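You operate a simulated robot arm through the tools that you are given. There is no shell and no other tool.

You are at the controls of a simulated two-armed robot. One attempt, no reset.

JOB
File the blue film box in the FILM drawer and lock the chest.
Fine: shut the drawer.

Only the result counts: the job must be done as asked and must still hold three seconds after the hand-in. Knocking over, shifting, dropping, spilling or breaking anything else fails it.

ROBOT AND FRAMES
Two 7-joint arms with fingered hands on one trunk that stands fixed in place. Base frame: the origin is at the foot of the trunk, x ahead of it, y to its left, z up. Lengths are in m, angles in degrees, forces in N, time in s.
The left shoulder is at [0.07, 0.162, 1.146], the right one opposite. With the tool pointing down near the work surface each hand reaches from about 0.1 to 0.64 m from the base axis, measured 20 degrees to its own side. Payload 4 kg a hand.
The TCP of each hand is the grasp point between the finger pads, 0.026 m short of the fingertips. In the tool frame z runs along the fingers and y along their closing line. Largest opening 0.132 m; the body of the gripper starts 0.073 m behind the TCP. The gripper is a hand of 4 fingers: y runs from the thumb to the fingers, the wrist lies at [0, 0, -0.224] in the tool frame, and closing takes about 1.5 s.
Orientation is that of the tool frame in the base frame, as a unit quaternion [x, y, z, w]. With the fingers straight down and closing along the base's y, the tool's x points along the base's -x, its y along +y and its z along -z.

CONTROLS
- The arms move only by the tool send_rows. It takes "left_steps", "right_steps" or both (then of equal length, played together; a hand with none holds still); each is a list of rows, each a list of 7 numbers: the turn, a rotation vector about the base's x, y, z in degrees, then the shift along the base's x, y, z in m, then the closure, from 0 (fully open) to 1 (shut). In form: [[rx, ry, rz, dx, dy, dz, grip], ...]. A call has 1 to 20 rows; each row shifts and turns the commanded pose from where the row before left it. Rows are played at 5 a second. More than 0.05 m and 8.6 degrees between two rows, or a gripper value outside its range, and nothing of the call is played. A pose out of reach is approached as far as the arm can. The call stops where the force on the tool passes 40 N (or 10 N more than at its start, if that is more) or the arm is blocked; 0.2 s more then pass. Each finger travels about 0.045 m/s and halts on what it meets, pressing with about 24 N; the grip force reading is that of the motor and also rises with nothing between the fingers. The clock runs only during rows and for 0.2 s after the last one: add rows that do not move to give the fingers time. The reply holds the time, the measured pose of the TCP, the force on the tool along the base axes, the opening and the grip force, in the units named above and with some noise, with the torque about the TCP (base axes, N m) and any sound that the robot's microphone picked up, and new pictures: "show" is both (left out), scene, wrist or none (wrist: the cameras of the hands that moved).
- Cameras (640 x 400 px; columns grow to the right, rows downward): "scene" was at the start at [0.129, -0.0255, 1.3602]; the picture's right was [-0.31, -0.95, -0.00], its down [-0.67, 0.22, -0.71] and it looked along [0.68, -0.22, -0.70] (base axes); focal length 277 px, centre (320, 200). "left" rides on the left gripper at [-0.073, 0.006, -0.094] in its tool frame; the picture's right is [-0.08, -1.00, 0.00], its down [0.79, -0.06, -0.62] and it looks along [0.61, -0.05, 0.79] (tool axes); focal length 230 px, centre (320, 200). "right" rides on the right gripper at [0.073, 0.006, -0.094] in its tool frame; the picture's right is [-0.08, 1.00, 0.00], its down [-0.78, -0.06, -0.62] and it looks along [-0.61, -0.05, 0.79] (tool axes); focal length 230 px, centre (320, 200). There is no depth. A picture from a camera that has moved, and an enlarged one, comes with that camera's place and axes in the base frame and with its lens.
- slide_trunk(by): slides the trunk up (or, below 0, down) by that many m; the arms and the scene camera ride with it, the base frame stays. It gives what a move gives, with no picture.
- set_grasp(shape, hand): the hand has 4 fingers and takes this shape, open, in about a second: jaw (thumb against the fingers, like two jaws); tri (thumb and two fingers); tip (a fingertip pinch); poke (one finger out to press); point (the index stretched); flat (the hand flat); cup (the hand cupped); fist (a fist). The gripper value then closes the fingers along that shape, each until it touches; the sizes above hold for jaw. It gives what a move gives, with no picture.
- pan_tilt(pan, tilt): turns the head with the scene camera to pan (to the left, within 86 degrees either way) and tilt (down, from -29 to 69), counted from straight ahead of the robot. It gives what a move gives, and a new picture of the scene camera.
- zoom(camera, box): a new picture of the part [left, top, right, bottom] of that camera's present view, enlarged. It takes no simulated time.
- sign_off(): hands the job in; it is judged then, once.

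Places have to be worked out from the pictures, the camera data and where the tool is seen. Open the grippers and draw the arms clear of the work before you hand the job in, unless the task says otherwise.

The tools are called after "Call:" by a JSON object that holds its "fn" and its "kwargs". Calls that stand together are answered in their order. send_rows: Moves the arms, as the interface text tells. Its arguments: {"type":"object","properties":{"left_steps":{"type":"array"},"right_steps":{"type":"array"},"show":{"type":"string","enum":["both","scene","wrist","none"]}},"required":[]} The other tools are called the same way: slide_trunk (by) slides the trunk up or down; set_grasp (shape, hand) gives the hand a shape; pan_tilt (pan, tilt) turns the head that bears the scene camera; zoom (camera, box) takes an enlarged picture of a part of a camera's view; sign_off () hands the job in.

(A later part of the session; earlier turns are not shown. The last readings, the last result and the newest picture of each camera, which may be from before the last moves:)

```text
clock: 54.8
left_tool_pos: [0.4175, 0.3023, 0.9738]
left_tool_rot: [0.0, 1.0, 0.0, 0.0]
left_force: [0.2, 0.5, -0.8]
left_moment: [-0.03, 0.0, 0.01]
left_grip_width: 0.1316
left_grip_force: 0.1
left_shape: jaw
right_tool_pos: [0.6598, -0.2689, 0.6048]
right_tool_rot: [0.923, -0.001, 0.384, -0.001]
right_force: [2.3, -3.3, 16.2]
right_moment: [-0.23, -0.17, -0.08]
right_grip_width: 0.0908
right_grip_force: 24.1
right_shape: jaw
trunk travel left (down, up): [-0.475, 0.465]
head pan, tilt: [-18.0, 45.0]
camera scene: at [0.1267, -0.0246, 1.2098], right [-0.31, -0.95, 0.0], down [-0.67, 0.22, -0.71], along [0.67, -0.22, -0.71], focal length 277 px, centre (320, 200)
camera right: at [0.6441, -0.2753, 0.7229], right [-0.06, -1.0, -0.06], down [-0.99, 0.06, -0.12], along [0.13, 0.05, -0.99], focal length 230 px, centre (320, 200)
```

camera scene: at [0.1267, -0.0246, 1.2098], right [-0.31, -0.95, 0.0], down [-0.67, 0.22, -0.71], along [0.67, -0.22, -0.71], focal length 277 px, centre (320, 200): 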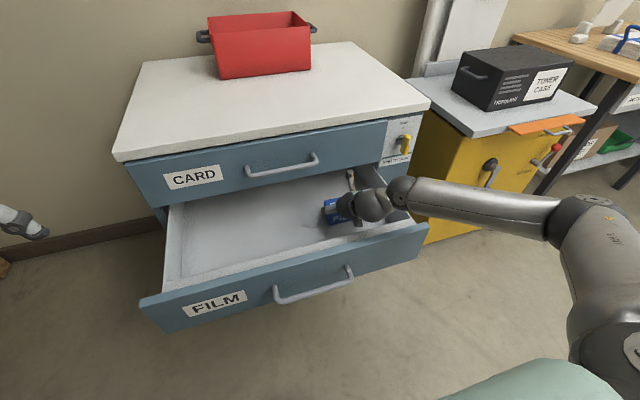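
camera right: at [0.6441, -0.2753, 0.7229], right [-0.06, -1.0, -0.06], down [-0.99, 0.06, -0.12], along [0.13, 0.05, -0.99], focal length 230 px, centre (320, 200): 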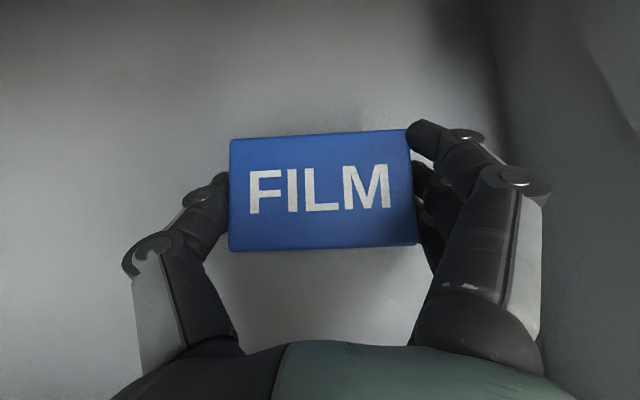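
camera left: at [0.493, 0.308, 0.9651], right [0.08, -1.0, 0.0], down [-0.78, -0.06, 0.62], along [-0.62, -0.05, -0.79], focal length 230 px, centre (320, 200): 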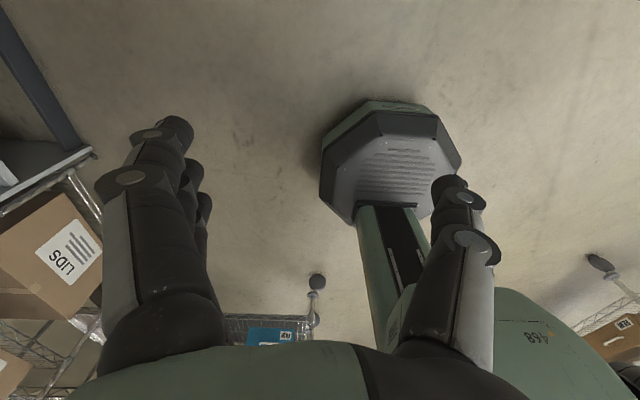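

Still pressing at 16 N; I ease up a little more.

Call:
{"fn": "send_rows", "kwargs": {"right_steps": [[0, 0, 0, 0, 0, 0.002, 0.7], [0, 0, 0, 0, 0, 0.001, 0.7], [0, 0, 0, 0, 0, 0, 0.7]], "show": "none"}}

```text
clock: 55.6
left_tool_pos: [0.4191, 0.3023, 0.973]
left_tool_rot: [0.0, 1.0, -0.001, 0.0]
left_force: [0.5, -0.9, 0.7]
left_moment: [0.04, 0.02, 0.01]
left_grip_width: 0.132
left_grip_force: 0.1
left_shape: jaw
right_tool_pos: [0.6583, -0.2679, 0.6059]
right_tool_rot: [0.924, 0.0, 0.383, -0.001]
right_force: [0.4, -3.3, 4.0]
right_moment: [-0.14, -0.07, -0.06]
right_grip_width: 0.091
right_grip_force: 24.1
right_shape: jaw
trunk travel left (down, up): [-0.475, 0.465]
head pan, tilt: [-18.0, 45.0]
```

Now it is a light touch of about 4 N with the box standing on the floor. I open the fingers just enough to free it.

Call:
{"fn": "send_rows", "kwargs": {"right_steps": [[0, 0, 0, 0, 0, 0, 0.35], [0, 0, 0, 0, 0, 0, 0.25], [0, 0, 0, 0, 0, 0, 0.18], [0, 0, 0, 0, 0, 0, 0.15], [0, 0, 0, 0, 0, 0, 0.15]], "show": "wrist"}}

```text
clock: 56.8
left_tool_pos: [0.4195, 0.3023, 0.9717]
left_tool_rot: [0.0, 1.0, 0.0, -0.001]
left_force: [-0.4, 0.5, 0.5]
left_moment: [0.02, 0.0, 0.0]
left_grip_width: 0.1316
left_grip_force: 0.0
left_shape: jaw
right_tool_pos: [0.6581, -0.2679, 0.607]
right_tool_rot: [0.924, 0.0, 0.384, -0.002]
right_force: [-0.5, 0.2, 0.0]
right_moment: [-0.01, 0.01, 0.0]
right_grip_width: 0.1121
right_grip_force: 0.0
right_shape: jaw
trunk travel left (down, up): [-0.475, 0.465]
head pan, tilt: [-18.0, 45.0]
camera right: at [0.6446, -0.2752, 0.7241], right [-0.05, -1.0, -0.06], down [-0.99, 0.06, -0.12], along [0.12, 0.05, -0.99], focal length 230 px, centre (320, 200)
```

right: 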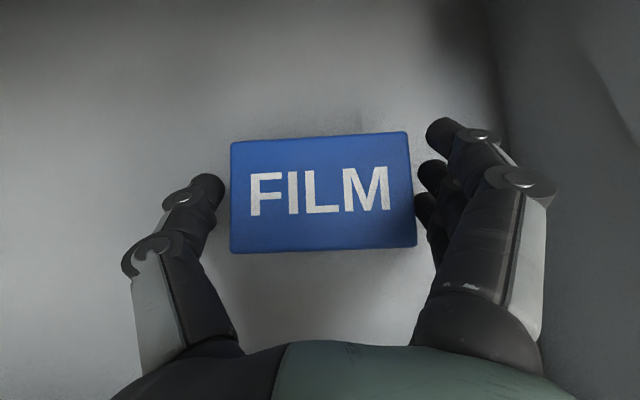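

The box is released and stands in the drawer; no forces on the hand. I rise straight up, step back to stay clear of the CARD handle, and go on up.

Call:
{"fn": "send_rows", "kwargs": {"right_steps": [[0, 0, 0, 0, 0, 0.02, 0.15], [0, 0, 0, 0, 0, 0.03, 0.15], [0, 0, 0, 0, 0, 0.03, 0.15], [0, 0, 0, -0.02, 0, 0.01, 0.15], [0, 0, 0, -0.02, 0, 0.01, 0.15], [0, 0, 0, -0.01, 0, 0.03, 0.15], [0, 0, 0, -0.01, 0, 0.03, 0.15], [0, 0, 0, 0, 0, 0.03, 0.15], [0, 0, 0, 0, 0, 0.03, 0.15]], "show": "both"}}

Call:
{"fn": "zoom", "kwargs": {"camera": "scene", "box": [290, 100, 450, 280]}}

```text
clock: 58.8
left_tool_pos: [0.4192, 0.3023, 0.9718]
left_tool_rot: [0.0, 1.0, 0.0, 0.0]
left_force: [-1.0, 0.0, 0.2]
left_moment: [-0.02, -0.02, 0.03]
left_grip_width: 0.1316
left_grip_force: 0.2
left_shape: jaw
right_tool_pos: [0.5972, -0.2686, 0.8279]
right_tool_rot: [0.924, 0.0, 0.383, -0.001]
right_force: [-0.6, 1.3, -0.6]
right_moment: [0.03, 0.0, 0.03]
right_grip_width: 0.1119
right_grip_force: 0.1
right_shape: jaw
trunk travel left (down, up): [-0.475, 0.465]
head pan, tilt: [-18.0, 45.0]
camera scene: at [0.1277, -0.0246, 1.2096], right [-0.31, -0.95, 0.0], down [-0.67, 0.22, -0.71], along [0.67, -0.22, -0.71], focal length 277 px, centre (320, 200)
camera right: at [0.5828, -0.275, 0.9454], right [-0.05, -1.0, -0.06], down [-0.99, 0.06, -0.12], along [0.12, 0.05, -0.99], focal length 230 px, centre (320, 200)
```

scene: 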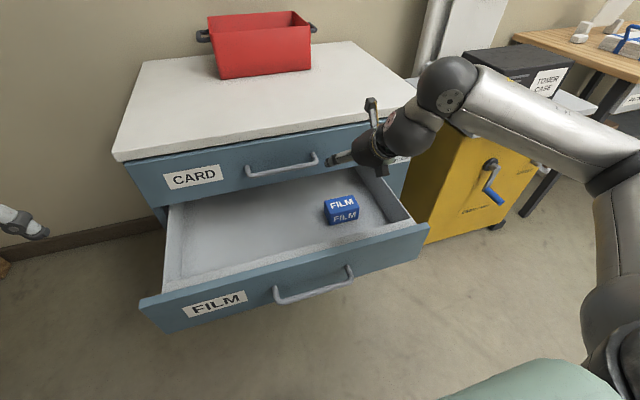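
right: 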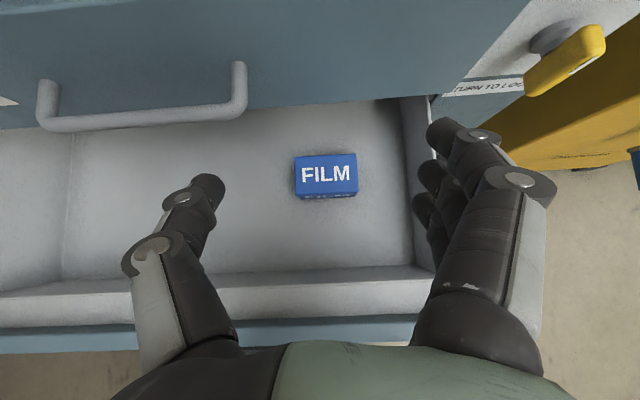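

```text
2.22 times, centred on (370, 190) of scene
camera zoom: at [0.1277, -0.0246, 1.2096], right [-0.31, -0.95, 0.0], down [-0.67, 0.22, -0.71], along [0.67, -0.22, -0.71], focal length 615 px, centre (209, 222)
```

zoom: 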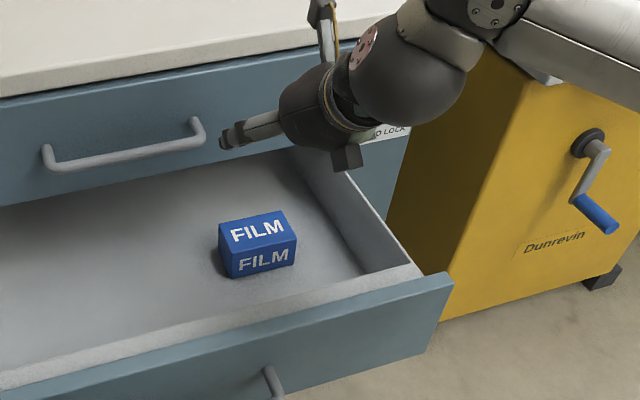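

The box stands upright in the FILM drawer. I'll shut the drawer with the left hand by pushing its front panel left of the handle. First I raise the trunk 0.1 m for arm room, then bring the left hand back and down in front of the drawer.

Call:
{"fn": "slide_trunk", "kwargs": {"by": 0.1}}

Call:
{"fn": "send_rows", "kwargs": {"left_steps": [[0, 0, 0, -0.03, 0, 0, 0.2], [0, 0, 0, -0.03, 0, 0, 0.4], [0, 0, 0, -0.03, 0, -0.01, 0.6], [0, 0, 0, 0, 0, -0.03, 0.8], [0, 0, 0, 0, 0, -0.03, 1], [0, 0, 0, 0, 0, -0.03, 1], [0, 0, 0, 0, 0, -0.03, 1], [0, 0, 0, 0, 0, -0.03, 1], [0, 0, 0, 0, 0, -0.03, 1], [0, 0, 0, 0, 0, -0.03, 1], [0, 0, 0, 0, 0, -0.03, 1], [0, 0, 0, 0, 0, -0.03, 1], [0, 0, 0, 0, 0, -0.03, 1]], "show": "both"}}

```text
clock: 60.1
left_tool_pos: [0.4199, 0.3023, 1.0718]
left_tool_rot: [-0.001, 1.0, 0.001, -0.002]
left_force: [0.5, 0.3, 0.3]
left_moment: [-0.05, -0.04, -0.02]
left_grip_width: 0.132
left_grip_force: 0.1
left_shape: jaw
right_tool_pos: [0.5977, -0.2687, 0.9265]
right_tool_rot: [0.924, 0.0, 0.384, -0.002]
right_force: [-0.3, 0.1, -0.3]
right_moment: [0.02, 0.03, -0.01]
right_grip_width: 0.1121
right_grip_force: 0.1
right_shape: jaw
trunk travel left (down, up): [-0.575, 0.365]
head pan, tilt: [-18.0, 45.0]
```

```text
clock: 62.9
left_tool_pos: [0.3441, 0.2846, 0.7477]
left_tool_rot: [-0.001, 1.0, 0.0, -0.002]
left_force: [0.0, -0.6, 0.7]
left_moment: [-0.01, 0.0, 0.01]
left_grip_width: 0.0001
left_grip_force: 24.0
left_shape: jaw
left hand out of reach, approached as far as the arm can: row 2, 3
right_tool_pos: [0.5981, -0.2693, 0.9267]
right_tool_rot: [0.924, 0.0, 0.382, -0.002]
right_force: [0.1, -0.3, -1.0]
right_moment: [0.01, 0.02, 0.0]
right_grip_width: 0.1118
right_grip_force: 0.0
right_shape: jaw
trunk travel left (down, up): [-0.575, 0.365]
head pan, tilt: [-18.0, 45.0]
camera scene: at [0.1291, -0.0247, 1.3095], right [-0.31, -0.95, 0.0], down [-0.67, 0.22, -0.71], along [0.67, -0.22, -0.71], focal length 277 px, centre (320, 200)
camera left: at [0.4182, 0.2905, 0.8414], right [0.08, -1.0, 0.0], down [-0.78, -0.06, 0.62], along [-0.62, -0.05, -0.79], focal length 230 px, centre (320, 200)
```

scene: 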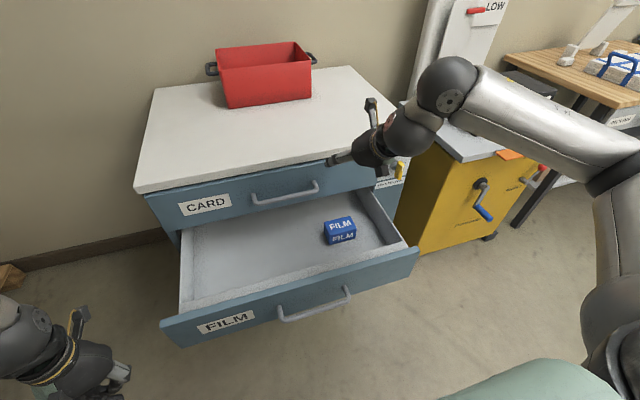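
left: 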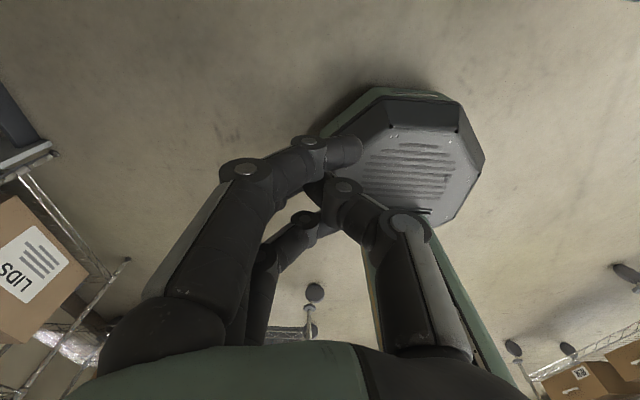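

The left hand is in front of the drawer, pointing down with fingers closed. I pitch it 45° forward and move it to face the panel at about y 0.12, z 0.64, still clear of the panel.

Call:
{"fn": "send_rows", "kwargs": {"left_steps": [[0, -7.5, 0, 0.006, -0.0275, -0.018, 1], [0, -7.5, 0, 0.006, -0.0275, -0.018, 1], [0, -7.5, 0, 0.006, -0.0275, -0.018, 1], [0, -7.5, 0, 0.006, -0.0275, -0.018, 1], [0, -7.5, 0, 0.006, -0.0275, -0.018, 1], [0, -7.5, 0, 0.006, -0.0275, -0.018, 1], [0, 0, 0, 0, 0, 0, 1]], "show": "both"}}

```text
clock: 64.5
left_tool_pos: [0.4168, 0.1183, 0.6346]
left_tool_rot: [0.0, 0.926, -0.003, 0.378]
left_force: [0.1, -0.8, 0.5]
left_moment: [0.02, 0.0, -0.03]
left_grip_width: 0.0
left_grip_force: 24.3
left_shape: jaw
left hand out of reach, approached as far as the arm can: row 6
right_tool_pos: [0.5979, -0.2668, 0.9284]
right_tool_rot: [0.923, 0.0, 0.384, -0.001]
right_force: [0.2, 0.4, -0.5]
right_moment: [-0.04, -0.04, -0.02]
right_grip_width: 0.112
right_grip_force: 0.1
right_shape: jaw
trunk travel left (down, up): [-0.575, 0.365]
head pan, tilt: [-18.0, 45.0]
camera scene: at [0.1283, -0.0225, 1.3097], right [-0.31, -0.95, 0.0], down [-0.67, 0.22, -0.71], along [0.67, -0.22, -0.71], focal length 277 px, centre (320, 200)
camera left: at [0.4041, 0.1252, 0.7519], right [0.05, -1.0, 0.06], down [-0.99, -0.06, -0.11], along [0.11, -0.05, -0.99], focal length 230 px, centre (320, 200)
```

scene: 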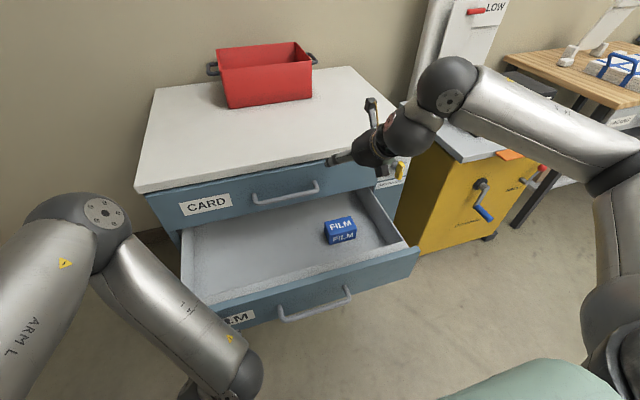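
left: 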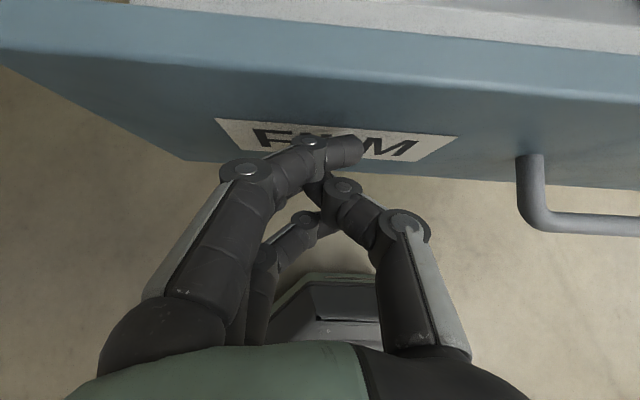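

The fingertips face the FILM panel beside the handle. I push forward gently and check that the drawer moves.

Call:
{"fn": "send_rows", "kwargs": {"left_steps": [[0, 0, 0, 0.01, 0, 0, 1], [0, 0, 0, 0.01, 0, 0, 1], [0, 0, 0, 0.015, 0, 0, 1], [0, 0, 0, 0.015, 0, 0, 1], [0, 0, 0, 0.015, 0, 0, 1], [0, 0, 0, 0.015, 0, 0, 1]], "show": "both"}}

```text
clock: 65.9
left_tool_pos: [0.4971, 0.1183, 0.6354]
left_tool_rot: [0.0, 0.924, 0.0, 0.383]
left_force: [0.2, -1.0, -0.6]
left_moment: [0.03, 0.0, 0.0]
left_grip_width: 0.0001
left_grip_force: 23.5
left_shape: jaw
right_tool_pos: [0.5979, -0.2698, 0.9275]
right_tool_rot: [0.924, 0.0, 0.383, -0.002]
right_force: [0.5, 0.2, -0.1]
right_moment: [0.02, 0.01, -0.01]
right_grip_width: 0.1119
right_grip_force: 0.0
right_shape: jaw
trunk travel left (down, up): [-0.575, 0.365]
head pan, tilt: [-18.0, 45.0]
camera scene: at [0.1289, -0.0249, 1.3095], right [-0.31, -0.95, 0.0], down [-0.67, 0.22, -0.71], along [0.67, -0.22, -0.71], focal length 277 px, centre (320, 200)
camera left: at [0.4835, 0.1242, 0.7525], right [0.06, -1.0, 0.05], down [-0.99, -0.06, -0.12], along [0.12, -0.05, -0.99], focal length 230 px, centre (320, 200)
```

scene: 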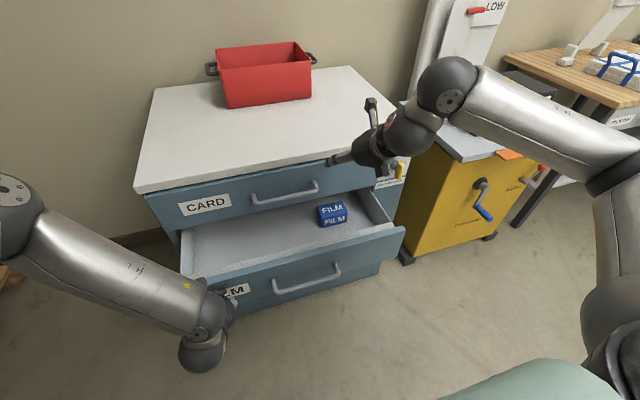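
left: 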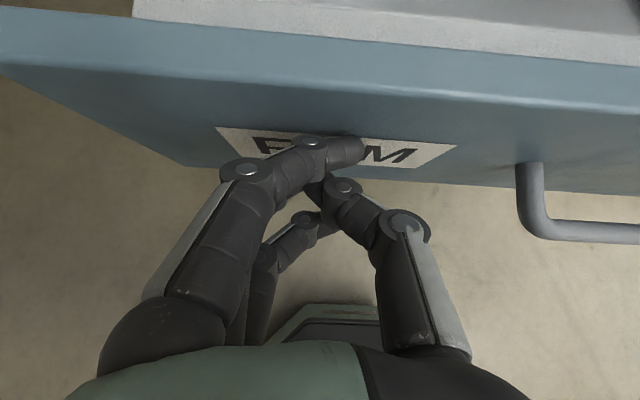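

The drawer follows with hardly any force and the box rides along. I keep pushing at the same pace.

Call:
{"fn": "send_rows", "kwargs": {"left_steps": [[0, 0, 0, 0.015, 0, 0, 1], [0, 0, 0, 0.015, 0, 0, 1], [0, 0, 0, 0.015, 0, 0, 1], [0, 0, 0, 0.015, 0, 0, 1], [0, 0, 0, 0.015, 0, 0, 1], [0, 0, 0, 0.015, 0, 0, 1], [0, 0, 0, 0.015, 0, 0, 1], [0, 0, 0, 0.015, 0, 0, 1], [0, 0, 0, 0.015, 0, 0, 1], [0, 0, 0, 0.015, 0, 0, 1]], "show": "both"}}

```text
clock: 68.1
left_tool_pos: [0.6473, 0.1182, 0.6326]
left_tool_rot: [-0.001, 0.924, 0.001, 0.383]
left_force: [0.9, 0.9, -0.2]
left_moment: [-0.02, -0.03, -0.01]
left_grip_width: 0.0003
left_grip_force: 23.7
left_shape: jaw
right_tool_pos: [0.5989, -0.2692, 0.9259]
right_tool_rot: [0.923, 0.0, 0.384, -0.001]
right_force: [0.3, 0.9, 0.3]
right_moment: [-0.01, 0.01, 0.0]
right_grip_width: 0.112
right_grip_force: 0.0
right_shape: jaw
trunk travel left (down, up): [-0.575, 0.365]
head pan, tilt: [-18.0, 45.0]
camera scene: at [0.129, -0.0252, 1.3095], right [-0.31, -0.95, 0.0], down [-0.67, 0.22, -0.71], along [0.67, -0.22, -0.71], focal length 277 px, centre (320, 200)
camera left: at [0.6324, 0.1247, 0.751], right [0.06, -1.0, 0.06], down [-0.99, -0.06, -0.12], along [0.12, -0.05, -0.99], focal length 230 px, centre (320, 200)
```

scene: 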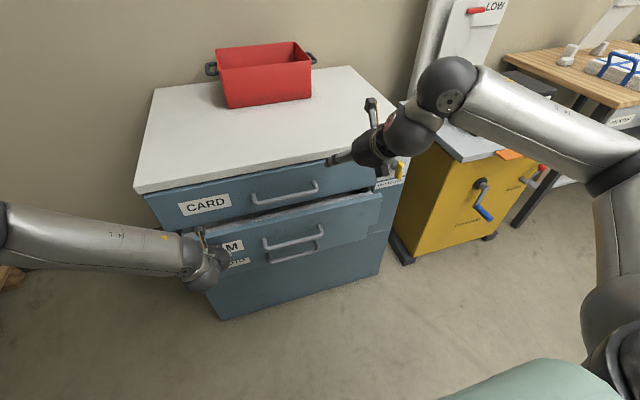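
left: 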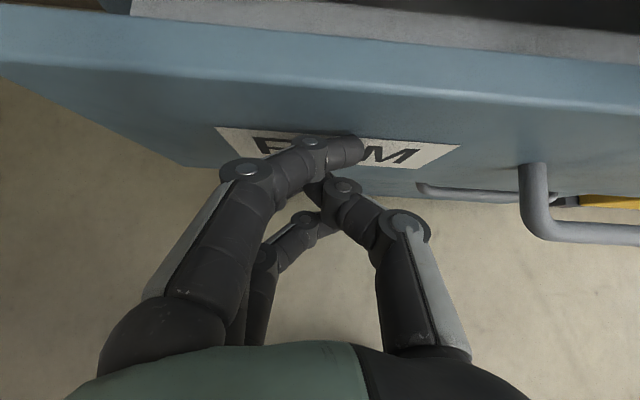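

About 4–5 cm remain. I push on in 8 mm steps until the drawer seats and the force rises.

Call:
{"fn": "send_rows", "kwargs": {"left_steps": [[0, 0, 0, 0.01, 0, 0, 1], [0, 0, 0, 0.01, 0, 0, 1], [0, 0, 0, 0.008, 0, 0, 1], [0, 0, 0, 0.008, 0, 0, 1], [0, 0, 0, 0.006, 0, 0, 1], [0, 0, 0, 0.006, 0, 0, 1], [0, 0, 0, 0.005, 0, 0, 1], [0, 0, 0, 0.004, 0, 0, 1]], "show": "both"}}

```text
clock: 69.9
left_tool_pos: [0.6981, 0.1201, 0.6322]
left_tool_rot: [0.001, 0.925, 0.001, 0.379]
left_force: [-21.0, 5.3, -3.4]
left_moment: [-0.03, -0.08, -0.17]
left_grip_width: 0.0
left_grip_force: 23.7
left_shape: jaw
right_tool_pos: [0.5973, -0.2678, 0.9277]
right_tool_rot: [0.923, 0.001, 0.384, -0.002]
right_force: [-0.3, -0.1, -0.5]
right_moment: [-0.05, 0.01, -0.01]
right_grip_width: 0.1118
right_grip_force: 0.0
right_shape: jaw
trunk travel left (down, up): [-0.575, 0.365]
head pan, tilt: [-18.0, 45.0]
camera scene: at [0.1264, -0.0242, 1.3097], right [-0.31, -0.95, 0.0], down [-0.67, 0.22, -0.71], along [0.67, -0.22, -0.71], focal length 277 px, centre (320, 200)
camera left: at [0.685, 0.1259, 0.75], right [0.05, -1.0, 0.05], down [-0.99, -0.06, -0.11], along [0.11, -0.05, -0.99], focal length 230 px, centre (320, 200)
```

scene: 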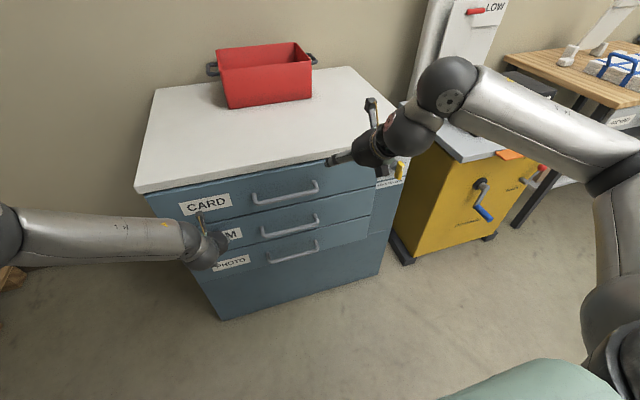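
left: 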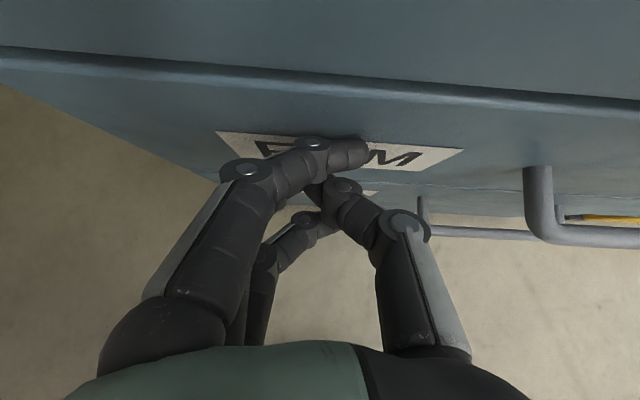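

The force rose to 21 N and the FILM front is flush with the others, so the drawer is shut. I back the left hand off and check that it stays shut.

Call:
{"fn": "send_rows", "kwargs": {"left_steps": [[0, 0, 0, -0.01, 0, 0, 1], [0, 0, 0, -0.03, 0, 0, 1], [0, 0, 0, -0.04, 0, 0, 1], [0, 0, 0, -0.04, 0, 0, 1], [0, 0, 0, -0.04, 0, 0, 1], [0, 0, 0, -0.04, 0.01, 0, 1], [0, 0, 0, -0.03, 0.02, 0, 1], [0, 0, 0, 0, 0.03, 0, 1], [0, 0, 0, 0, 0.03, 0, 1]], "show": "scene"}}

Call:
{"fn": "zoom", "kwargs": {"camera": "scene", "box": [130, 140, 430, 330]}}

```text
clock: 71.9
left_tool_pos: [0.4717, 0.2115, 0.6353]
left_tool_rot: [-0.001, 0.924, -0.001, 0.382]
left_force: [0.5, 0.2, 1.0]
left_moment: [0.03, -0.01, 0.02]
left_grip_width: 0.0
left_grip_force: 24.0
left_shape: jaw
right_tool_pos: [0.5977, -0.2672, 0.929]
right_tool_rot: [0.924, 0.0, 0.383, 0.0]
right_force: [0.4, -0.1, -0.2]
right_moment: [-0.04, 0.01, 0.01]
right_grip_width: 0.1119
right_grip_force: 0.1
right_shape: jaw
trunk travel left (down, up): [-0.575, 0.365]
head pan, tilt: [-18.0, 45.0]
camera scene: at [0.1274, -0.0235, 1.3098], right [-0.31, -0.95, 0.0], down [-0.67, 0.22, -0.71], along [0.67, -0.22, -0.71], focal length 277 px, centre (320, 200)
```

scene: 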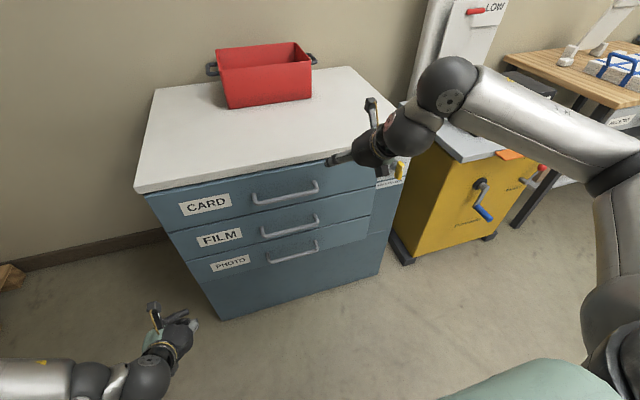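

```text
2.11 times, centred on (280, 235) of scene
camera zoom: at [0.1274, -0.0235, 1.3098], right [-0.31, -0.95, 0.0], down [-0.67, 0.22, -0.71], along [0.67, -0.22, -0.71], focal length 582 px, centre (404, 126)
```

zoom: 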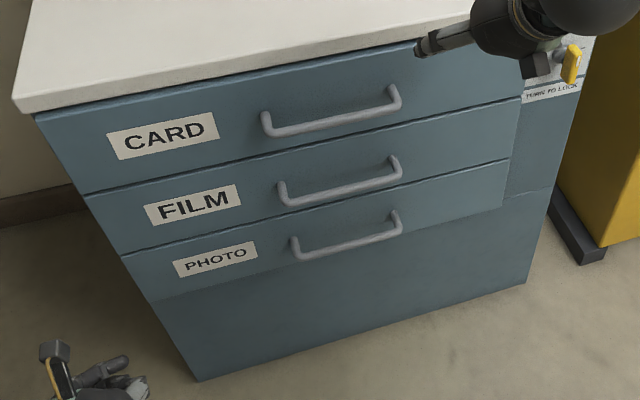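

All three drawers are flush. Now the lock: I bring the right hand back and to the right while pitching it up to point forward (palm down), staying well in front of the chest.

Call:
{"fn": "send_rows", "kwargs": {"right_steps": [[0, 0, 0, -0.02, -0.01, 0, 0.3], [0, -7.5, 0, -0.008, -0.03, 0, 0.35], [0, -7.5, 0, -0.008, -0.03, 0, 0.4], [0, -7.5, 0, -0.008, -0.03, 0, 0.4], [0, -7.5, 0, -0.008, -0.03, 0, 0.4], [0, -7.5, 0, -0.008, -0.03, 0, 0.4], [0, -7.5, 0, -0.008, -0.03, 0, 0.4], [0, 0, 0, 0, -0.03, 0, 0.4], [0, 0, 0, 0, 0, 0, 0.4]], "show": "both"}}

```text
clock: 73.9
left_tool_pos: [0.472, 0.2077, 0.6355]
left_tool_rot: [0.0, 0.924, 0.001, 0.381]
left_force: [-0.1, 0.3, 0.7]
left_moment: [0.03, 0.01, 0.02]
left_grip_width: 0.0002
left_grip_force: 24.5
left_shape: jaw
right_tool_pos: [0.5308, -0.4865, 0.9207]
right_tool_rot: [0.784, -0.058, 0.617, 0.024]
right_force: [0.1, -0.1, -0.5]
right_moment: [-0.01, 0.0, 0.03]
right_grip_width: 0.0795
right_grip_force: 0.1
right_shape: jaw
right hand out of reach, approached as far as the arm can: row 5, 6, 7
trunk travel left (down, up): [-0.575, 0.365]
head pan, tilt: [-18.0, 45.0]
camera scene: at [0.1287, -0.0276, 1.3095], right [-0.31, -0.95, 0.0], down [-0.67, 0.22, -0.71], along [0.67, -0.22, -0.71], focal length 277 px, centre (320, 200)
camera right: at [0.4557, -0.4877, 1.0135], right [-0.13, -0.98, -0.11], down [-0.77, 0.17, -0.61], along [0.62, 0.0, -0.78], focal length 230 px, centre (320, 200)
```

scene: 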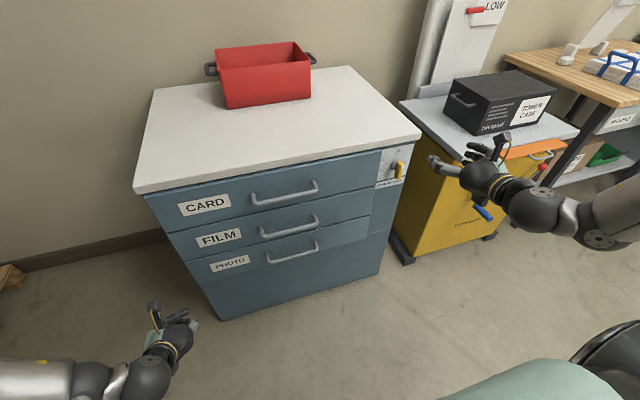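
right: 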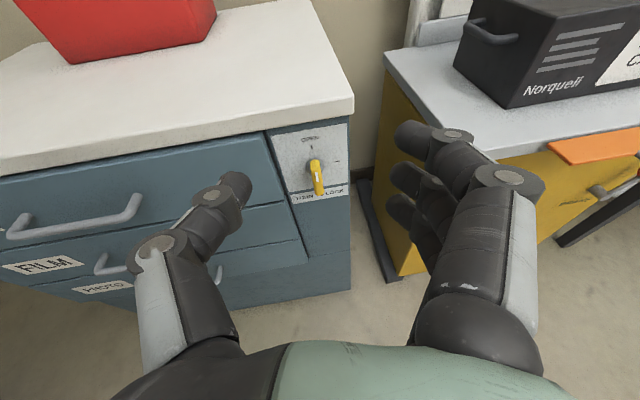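

The hand reads [0.531, -0.487, 0.921], nearly forward with about 14° of downward tilt left (arm limit at this height). I lower the trunk 0.18 m to bring the hand level with the lever and give the arm a better posture.

Call:
{"fn": "slide_trunk", "kwargs": {"by": -0.18}}

Call:
{"fn": "send_rows", "kwargs": {"right_steps": [[-0.9, -4.5, 2.2, 0.01, 0, 0, 0.4], [-0.9, -4.5, 2.2, 0.02, 0, 0, 0.4], [-0.95, -4.5, 2.25, 0.02, 0, 0, 0.4], [0, 0, 0, 0, 0, 0, 0.4]], "show": "both"}}

```text
clock: 75.9
left_tool_pos: [0.4722, 0.2095, 0.455]
left_tool_rot: [0.001, 0.924, -0.001, 0.382]
left_force: [0.1, 0.4, -0.8]
left_moment: [-0.03, 0.03, 0.0]
left_grip_width: 0.0001
left_grip_force: 24.1
left_shape: jaw
right_tool_pos: [0.5284, -0.486, 0.7414]
right_tool_rot: [0.785, -0.056, 0.617, 0.024]
right_force: [0.4, -0.3, -0.1]
right_moment: [0.02, 0.0, -0.04]
right_grip_width: 0.0792
right_grip_force: 0.2
right_shape: jaw
trunk travel left (down, up): [-0.395, 0.545]
head pan, tilt: [-18.0, 45.0]
```

```text
clock: 76.9
left_tool_pos: [0.4727, 0.2096, 0.4544]
left_tool_rot: [0.0, 0.924, 0.0, 0.382]
left_force: [0.0, 1.2, 0.8]
left_moment: [0.02, 0.0, 0.01]
left_grip_width: 0.0
left_grip_force: 23.9
left_shape: jaw
right_tool_pos: [0.5942, -0.4953, 0.7485]
right_tool_rot: [0.711, 0.0, 0.703, -0.001]
right_force: [0.0, 0.1, 0.8]
right_moment: [-0.03, 0.0, 0.0]
right_grip_width: 0.0795
right_grip_force: 0.1
right_shape: jaw
right hand out of reach, approached as far as the arm can: row 2, 3
trunk travel left (down, up): [-0.395, 0.545]
head pan, tilt: [-18.0, 45.0]
camera scene: at [0.1282, -0.0251, 1.1296], right [-0.31, -0.95, 0.0], down [-0.67, 0.22, -0.71], along [0.67, -0.22, -0.71], focal length 277 px, centre (320, 200)
camera right: at [0.5014, -0.5019, 0.8221], right [0.0, -1.0, -0.08], down [-0.62, 0.06, -0.78], along [0.78, 0.05, -0.62], focal length 230 px, centre (320, 200)
```

scene: 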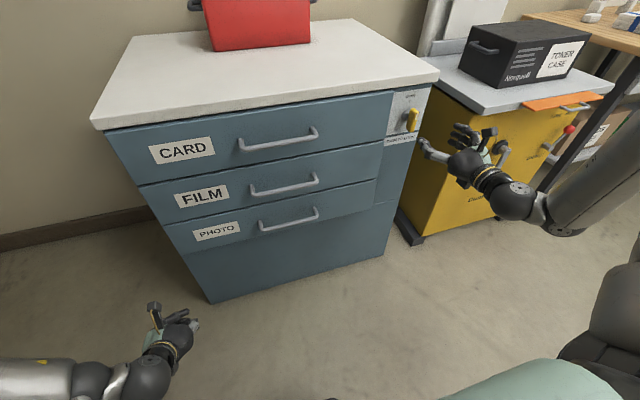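
right: 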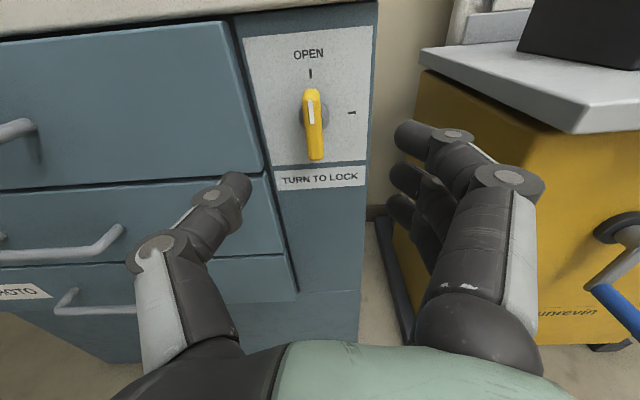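

The hand is exactly forward and palm down, 10 cm short of the lever. Before gripping, I line it up with the lever axis and test the +90° roll in free air.

Call:
{"fn": "send_rows", "kwargs": {"right_steps": [[0, 0, 0, 0.02, 0.007, -0.008, 0.4], [8.18, 0, 0, 0, 0, 0, 0.4], [8.18, 0, 0, 0, 0, 0, 0.4], [8.18, 0, 0, 0, 0, 0, 0.4], [8.18, 0, 0, 0, 0, 0, 0.4], [8.18, 0, 0, 0, 0, 0, 0.4], [8.18, 0, 0, 0, 0, 0, 0.4], [8.18, 0, 0, 0, 0, 0, 0.4], [8.18, 0, 0, 0, 0, 0, 0.4], [8.18, 0, 0, 0, 0, 0, 0.4], [8.18, 0, 0, 0, 0, 0, 0.4], [8.2, 0, 0, 0, 0, 0, 0.4], [0, 0, 0, 0, 0, 0, 0.4]], "show": "both"}}

```text
clock: 79.7
left_tool_pos: [0.4722, 0.209, 0.454]
left_tool_rot: [0.0, 0.925, 0.0, 0.381]
left_force: [-0.1, 0.6, 0.6]
left_moment: [-0.01, 0.0, -0.02]
left_grip_width: 0.0
left_grip_force: 24.3
left_shape: jaw
right_tool_pos: [0.6128, -0.488, 0.7397]
right_tool_rot: [-0.501, 0.497, -0.5, 0.501]
right_force: [-0.9, -1.0, 0.2]
right_moment: [-0.01, 0.01, 0.0]
right_grip_width: 0.0793
right_grip_force: 0.2
right_shape: jaw
trunk travel left (down, up): [-0.395, 0.545]
head pan, tilt: [-18.0, 45.0]
camera scene: at [0.1285, -0.0252, 1.1295], right [-0.31, -0.95, 0.0], down [-0.67, 0.22, -0.71], along [0.67, -0.22, -0.71], focal length 277 px, centre (320, 200)
camera right: at [0.52, -0.5628, 0.7339], right [0.0, 0.08, -1.0], down [-0.62, 0.78, 0.06], along [0.78, 0.62, 0.05], focal length 230 px, centre (320, 200)
```

scene: 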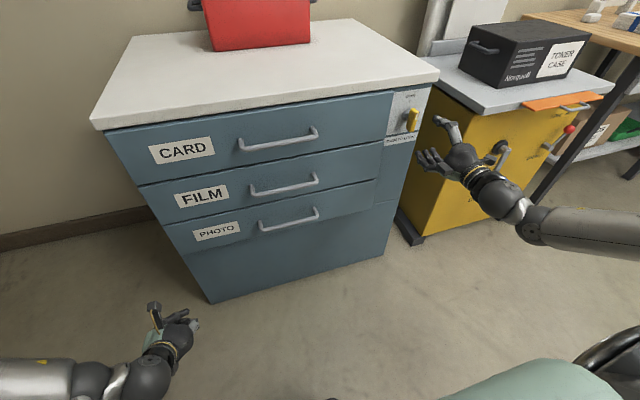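
right: 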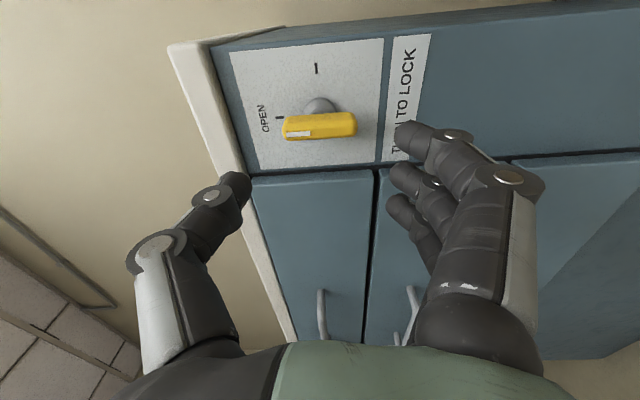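

The roll works perfectly here. I roll back, then advance onto the vertical lever with the fingers straddling it.

Call:
{"fn": "send_rows", "kwargs": {"right_steps": [[-8.18, 0, 0, 0, 0, 0, 0.4], [-8.18, 0, 0, 0, 0, 0, 0.4], [-8.18, 0, 0, 0, 0, 0, 0.4], [-8.18, 0, 0, 0, 0, 0, 0.4], [-8.18, 0, 0, 0, 0, 0, 0.4], [-8.18, 0, 0, 0, 0, 0, 0.4], [-8.18, 0, 0, 0, 0, 0, 0.4], [-8.18, 0, 0, 0, 0, 0, 0.4], [-8.18, 0, 0, 0, 0, 0, 0.4], [-8.18, 0, 0, 0, 0, 0, 0.4], [-8.2, 0, 0, 0, 0, 0, 0.4], [0, 0, 0, 0.03, 0, 0, 0.4], [0, 0, 0, 0.03, 0, 0, 0.4], [0, 0, 0, 0, 0, 0, 0.4]], "show": "both"}}

Call:
{"fn": "zoom", "kwargs": {"camera": "scene", "box": [370, 70, 510, 210]}}

```text
clock: 82.7
left_tool_pos: [0.4723, 0.2095, 0.4538]
left_tool_rot: [0.0, 0.924, 0.0, 0.382]
left_force: [0.7, 0.1, 0.8]
left_moment: [0.01, 0.01, -0.03]
left_grip_width: 0.0002
left_grip_force: 23.8
left_shape: jaw
right_tool_pos: [0.6713, -0.4898, 0.74]
right_tool_rot: [0.709, 0.001, 0.705, 0.001]
right_force: [-0.5, 0.0, 0.2]
right_moment: [-0.01, -0.02, 0.0]
right_grip_width: 0.0793
right_grip_force: 0.1
right_shape: jaw
trunk travel left (down, up): [-0.395, 0.545]
head pan, tilt: [-18.0, 45.0]
camera scene: at [0.1284, -0.0254, 1.1296], right [-0.31, -0.95, 0.0], down [-0.67, 0.22, -0.71], along [0.67, -0.22, -0.71], focal length 277 px, centre (320, 200)
camera right: at [0.5785, -0.4953, 0.8139], right [0.0, -1.0, -0.08], down [-0.62, 0.06, -0.78], along [0.78, 0.05, -0.62], focal length 230 px, centre (320, 200)
```

scene: 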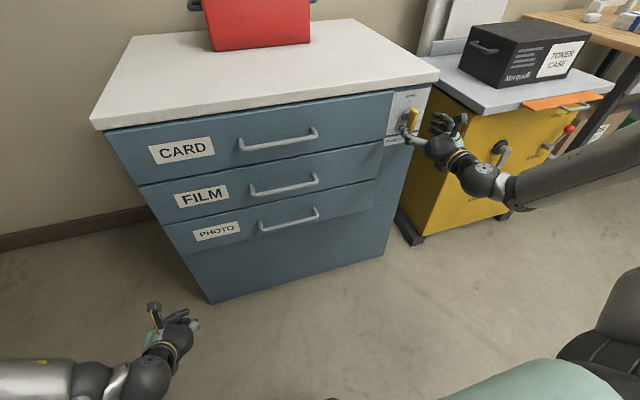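
right: 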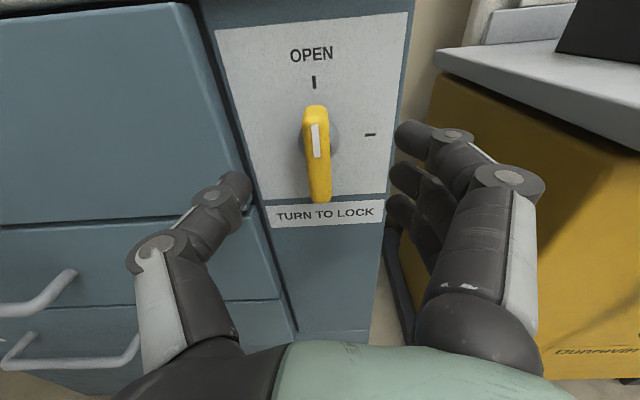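

```text
2.86 times, centred on (440, 140) of scene
camera zoom: at [0.1284, -0.0254, 1.1296], right [-0.31, -0.95, 0.0], down [-0.67, 0.22, -0.71], along [0.67, -0.22, -0.71], focal length 790 px, centre (-23, 371)
```

zoom: 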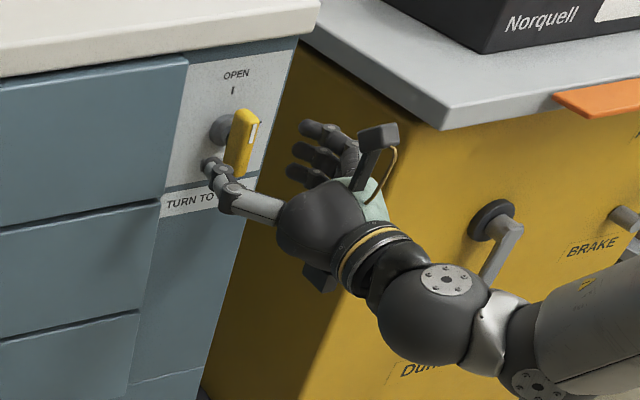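

The lever lies centred between thumb and fingers. I advance the last 3.4 cm and close on it.

Call:
{"fn": "send_rows", "kwargs": {"right_steps": [[0, 0, 0, 0.017, 0.001, 0, 0.4], [0, 0, 0, 0.017, 0.001, 0, 0.4], [0, 0, 0, 0, 0, 0, 0.6], [0, 0, 0, 0, 0, 0, 0.8], [0, 0, 0, 0, 0, 0, 1], [0, 0, 0, 0, 0, 0, 1], [0, 0, 0, 0, 0, 0, 1], [0, 0, 0, 0, 0, 0, 1], [0, 0, 0, 0, 0, 0, 1]], "show": "both"}}

```text
clock: 84.7
left_tool_pos: [0.4717, 0.2086, 0.455]
left_tool_rot: [0.0, 0.924, 0.0, 0.382]
left_force: [-0.3, -0.4, 0.6]
left_moment: [-0.01, 0.0, -0.03]
left_grip_width: 0.0
left_grip_force: 24.1
left_shape: jaw
right_tool_pos: [0.706, -0.4877, 0.7395]
right_tool_rot: [0.709, 0.001, 0.705, 0.001]
right_force: [2.1, -2.0, -0.6]
right_moment: [0.0, -0.01, -0.12]
right_grip_width: 0.0112
right_grip_force: 24.3
right_shape: jaw
trunk travel left (down, up): [-0.395, 0.545]
head pan, tilt: [-18.0, 45.0]
camera scene: at [0.1288, -0.0254, 1.1295], right [-0.31, -0.95, 0.0], down [-0.67, 0.22, -0.71], along [0.67, -0.22, -0.71], focal length 277 px, centre (320, 200)
camera right: at [0.6129, -0.4929, 0.8133], right [0.0, -1.0, -0.08], down [-0.62, 0.06, -0.78], along [0.78, 0.05, -0.62], focal length 230 px, centre (320, 200)
```

scene: 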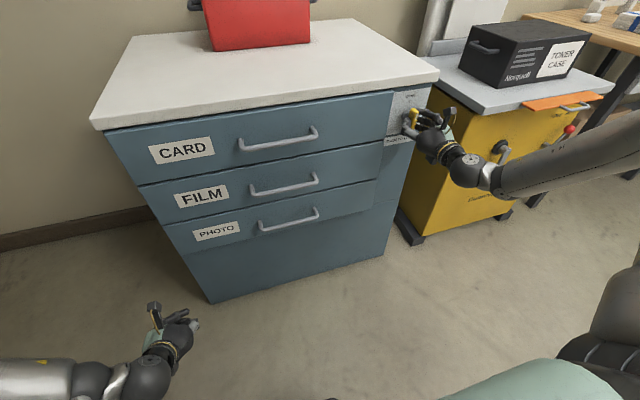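
right: 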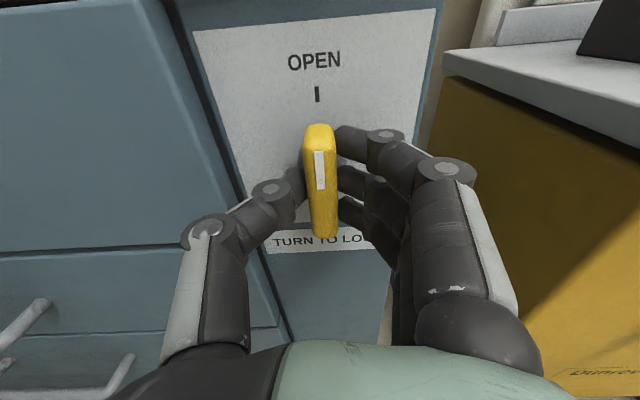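

The lever is clamped, 11 mm wide with 24 N grip. I rotate +90° about x, bringing the white pointer from OPEN down to the right-hand tick.

Call:
{"fn": "send_rows", "kwargs": {"right_steps": [[7.5, 0, 0, 0, 0, 0, 1], [7.5, 0, 0, 0, 0, 0, 1], [7.5, 0, 0, 0, 0, 0, 1], [7.5, 0, 0, 0, 0, 0, 1], [7.5, 0, 0, 0, 0, 0, 1], [7.5, 0, 0, 0, 0, 0, 1], [7.5, 0, 0, 0, 0, 0, 1], [7.5, 0, 0, 0, 0, 0, 1], [7.5, 0, 0, 0, 0, 0, 1], [7.5, 0, 0, 0, 0, 0, 1], [7.5, 0, 0, 0, 0, 0, 1], [7.5, 0, 0, 0, 0, 0, 1], [0, 0, 0, 0, 0, 0, 1]], "show": "both"}}

Call:
{"fn": "zoom", "kwargs": {"camera": "scene", "box": [370, 70, 510, 210]}}

```text
clock: 87.5
left_tool_pos: [0.4723, 0.2088, 0.4549]
left_tool_rot: [0.0, 0.924, 0.0, 0.383]
left_force: [0.5, 0.1, -0.3]
left_moment: [0.01, -0.02, 0.0]
left_grip_width: 0.0
left_grip_force: 24.1
left_shape: jaw
right_tool_pos: [0.7068, -0.4878, 0.7406]
right_tool_rot: [-0.5, 0.498, -0.499, 0.502]
right_force: [-3.2, -6.6, 4.9]
right_moment: [-0.04, -0.06, -0.11]
right_grip_width: 0.0112
right_grip_force: 24.5
right_shape: jaw
trunk travel left (down, up): [-0.395, 0.545]
head pan, tilt: [-18.0, 45.0]
camera scene: at [0.1276, -0.0256, 1.1297], right [-0.31, -0.95, 0.0], down [-0.67, 0.22, -0.71], along [0.67, -0.22, -0.71], focal length 277 px, centre (320, 200)
camera right: at [0.6131, -0.5614, 0.7347], right [0.0, 0.08, -1.0], down [-0.62, 0.78, 0.06], along [0.79, 0.62, 0.05], focal length 230 px, centre (320, 200)
```

scene: 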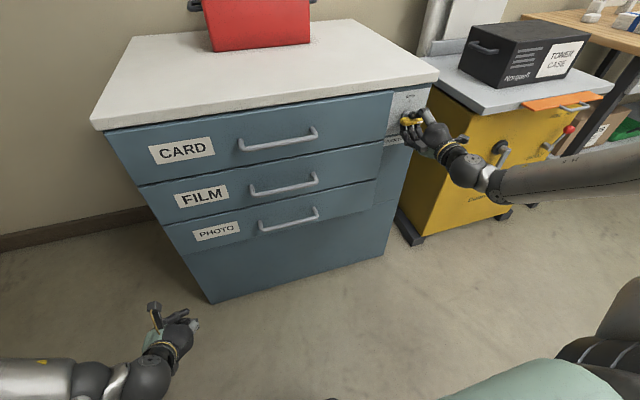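
right: 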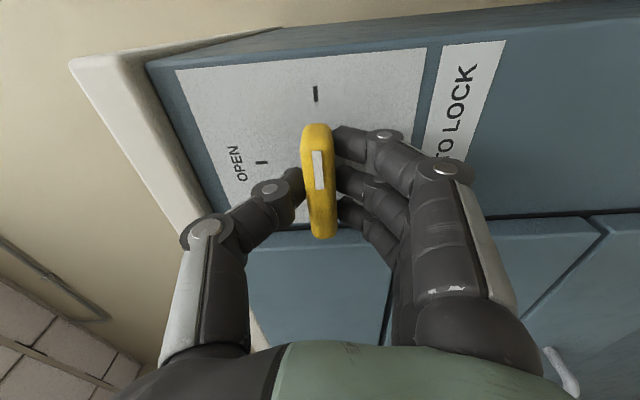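

```text
2.86 times, centred on (440, 140) of scene
camera zoom: at [0.1276, -0.0256, 1.1297], right [-0.31, -0.95, 0.0], down [-0.67, 0.22, -0.71], along [0.67, -0.22, -0.71], focal length 790 px, centre (-23, 371)
```

zoom: 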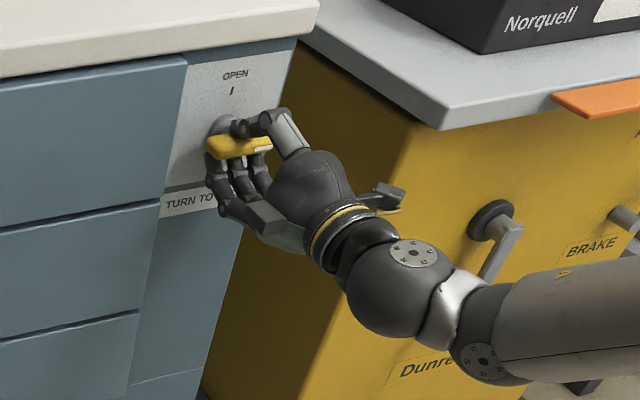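

The lever is horizontal, its white end at the right-hand tick as it was at the start. I nudge it 3° further to be sure it is on its stop, then release and back off.

Call:
{"fn": "send_rows", "kwargs": {"right_steps": [[3, 0, 0, 0, 0, 0, 1], [0, 0, 0, 0, 0, 0, 1]], "show": "none"}}

Call:
{"fn": "send_rows", "kwargs": {"right_steps": [[0, 0, 0, 0, 0, 0, 0.7], [0, 0, 0, 0, 0, 0, 0.5], [0, 0, 0, 0, 0, 0, 0.4], [0, 0, 0, 0, 0, 0, 0.4], [0, 0, 0, 0, 0, 0, 0.4], [0, 0, 0, -0.02, 0, 0, 0.4], [0, 0, 0, -0.03, 0, 0, 0.4], [0, 0, 0, -0.04, 0, 0, 0.4], [0, 0, 0, -0.04, 0, 0, 0.4]], "show": "both"}}

Call:
{"fn": "zoom", "kwargs": {"camera": "scene", "box": [370, 70, 450, 150]}}

```text
clock: 88.1
left_tool_pos: [0.4725, 0.2086, 0.4558]
left_tool_rot: [0.0, 0.924, 0.0, 0.382]
left_force: [0.6, 0.4, -0.5]
left_moment: [-0.02, 0.01, -0.01]
left_grip_width: 0.0001
left_grip_force: 24.2
left_shape: jaw
right_tool_pos: [0.706, -0.487, 0.7408]
right_tool_rot: [-0.487, 0.511, -0.486, 0.515]
right_force: [-3.7, -8.8, 4.3]
right_moment: [-0.23, -0.06, -0.09]
right_grip_width: 0.0109
right_grip_force: 23.5
right_shape: jaw
trunk travel left (down, up): [-0.395, 0.545]
head pan, tilt: [-18.0, 45.0]
```

```text
clock: 90.1
left_tool_pos: [0.4706, 0.2095, 0.4551]
left_tool_rot: [-0.001, 0.924, 0.001, 0.383]
left_force: [0.3, -0.6, 1.0]
left_moment: [0.03, 0.02, 0.03]
left_grip_width: 0.0
left_grip_force: 23.7
left_shape: jaw
right_tool_pos: [0.5762, -0.4849, 0.7393]
right_tool_rot: [-0.489, 0.509, -0.487, 0.515]
right_force: [0.5, -0.1, 0.6]
right_moment: [0.0, 0.07, 0.02]
right_grip_width: 0.079
right_grip_force: 0.1
right_shape: jaw
trunk travel left (down, up): [-0.395, 0.545]
head pan, tilt: [-18.0, 45.0]
camera scene: at [0.1267, -0.0267, 1.1296], right [-0.31, -0.95, 0.0], down [-0.67, 0.22, -0.71], along [0.67, -0.22, -0.71], focal length 277 px, centre (320, 200)
camera right: at [0.4836, -0.5596, 0.7296], right [0.0, 0.13, -0.99], down [-0.62, 0.78, 0.1], along [0.78, 0.62, 0.08], focal length 230 px, centre (320, 200)
```

scene: 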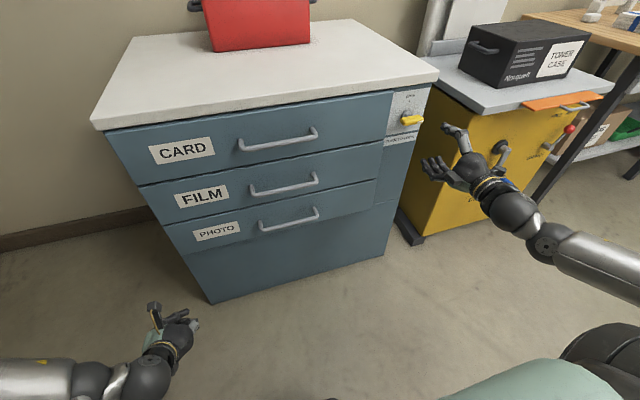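
right: 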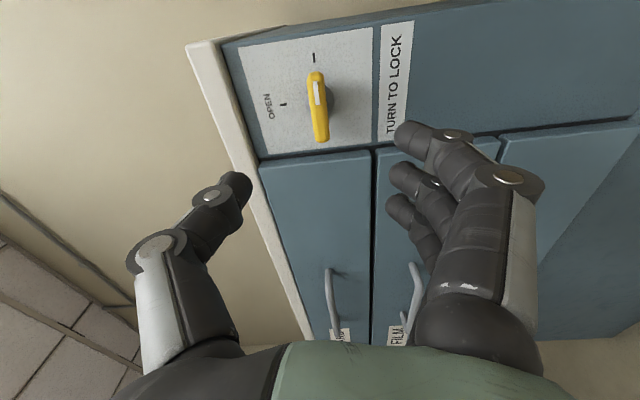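

```text
5.00 times, centred on (410, 110) of scene
camera zoom: at [0.1267, -0.0267, 1.1296], right [-0.31, -0.95, 0.0], down [-0.67, 0.22, -0.71], along [0.67, -0.22, -0.71], focal length 1383 px, centre (-130, 650)
```

zoom: 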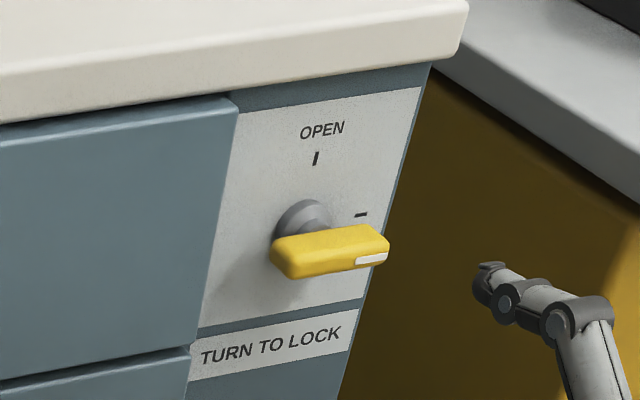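

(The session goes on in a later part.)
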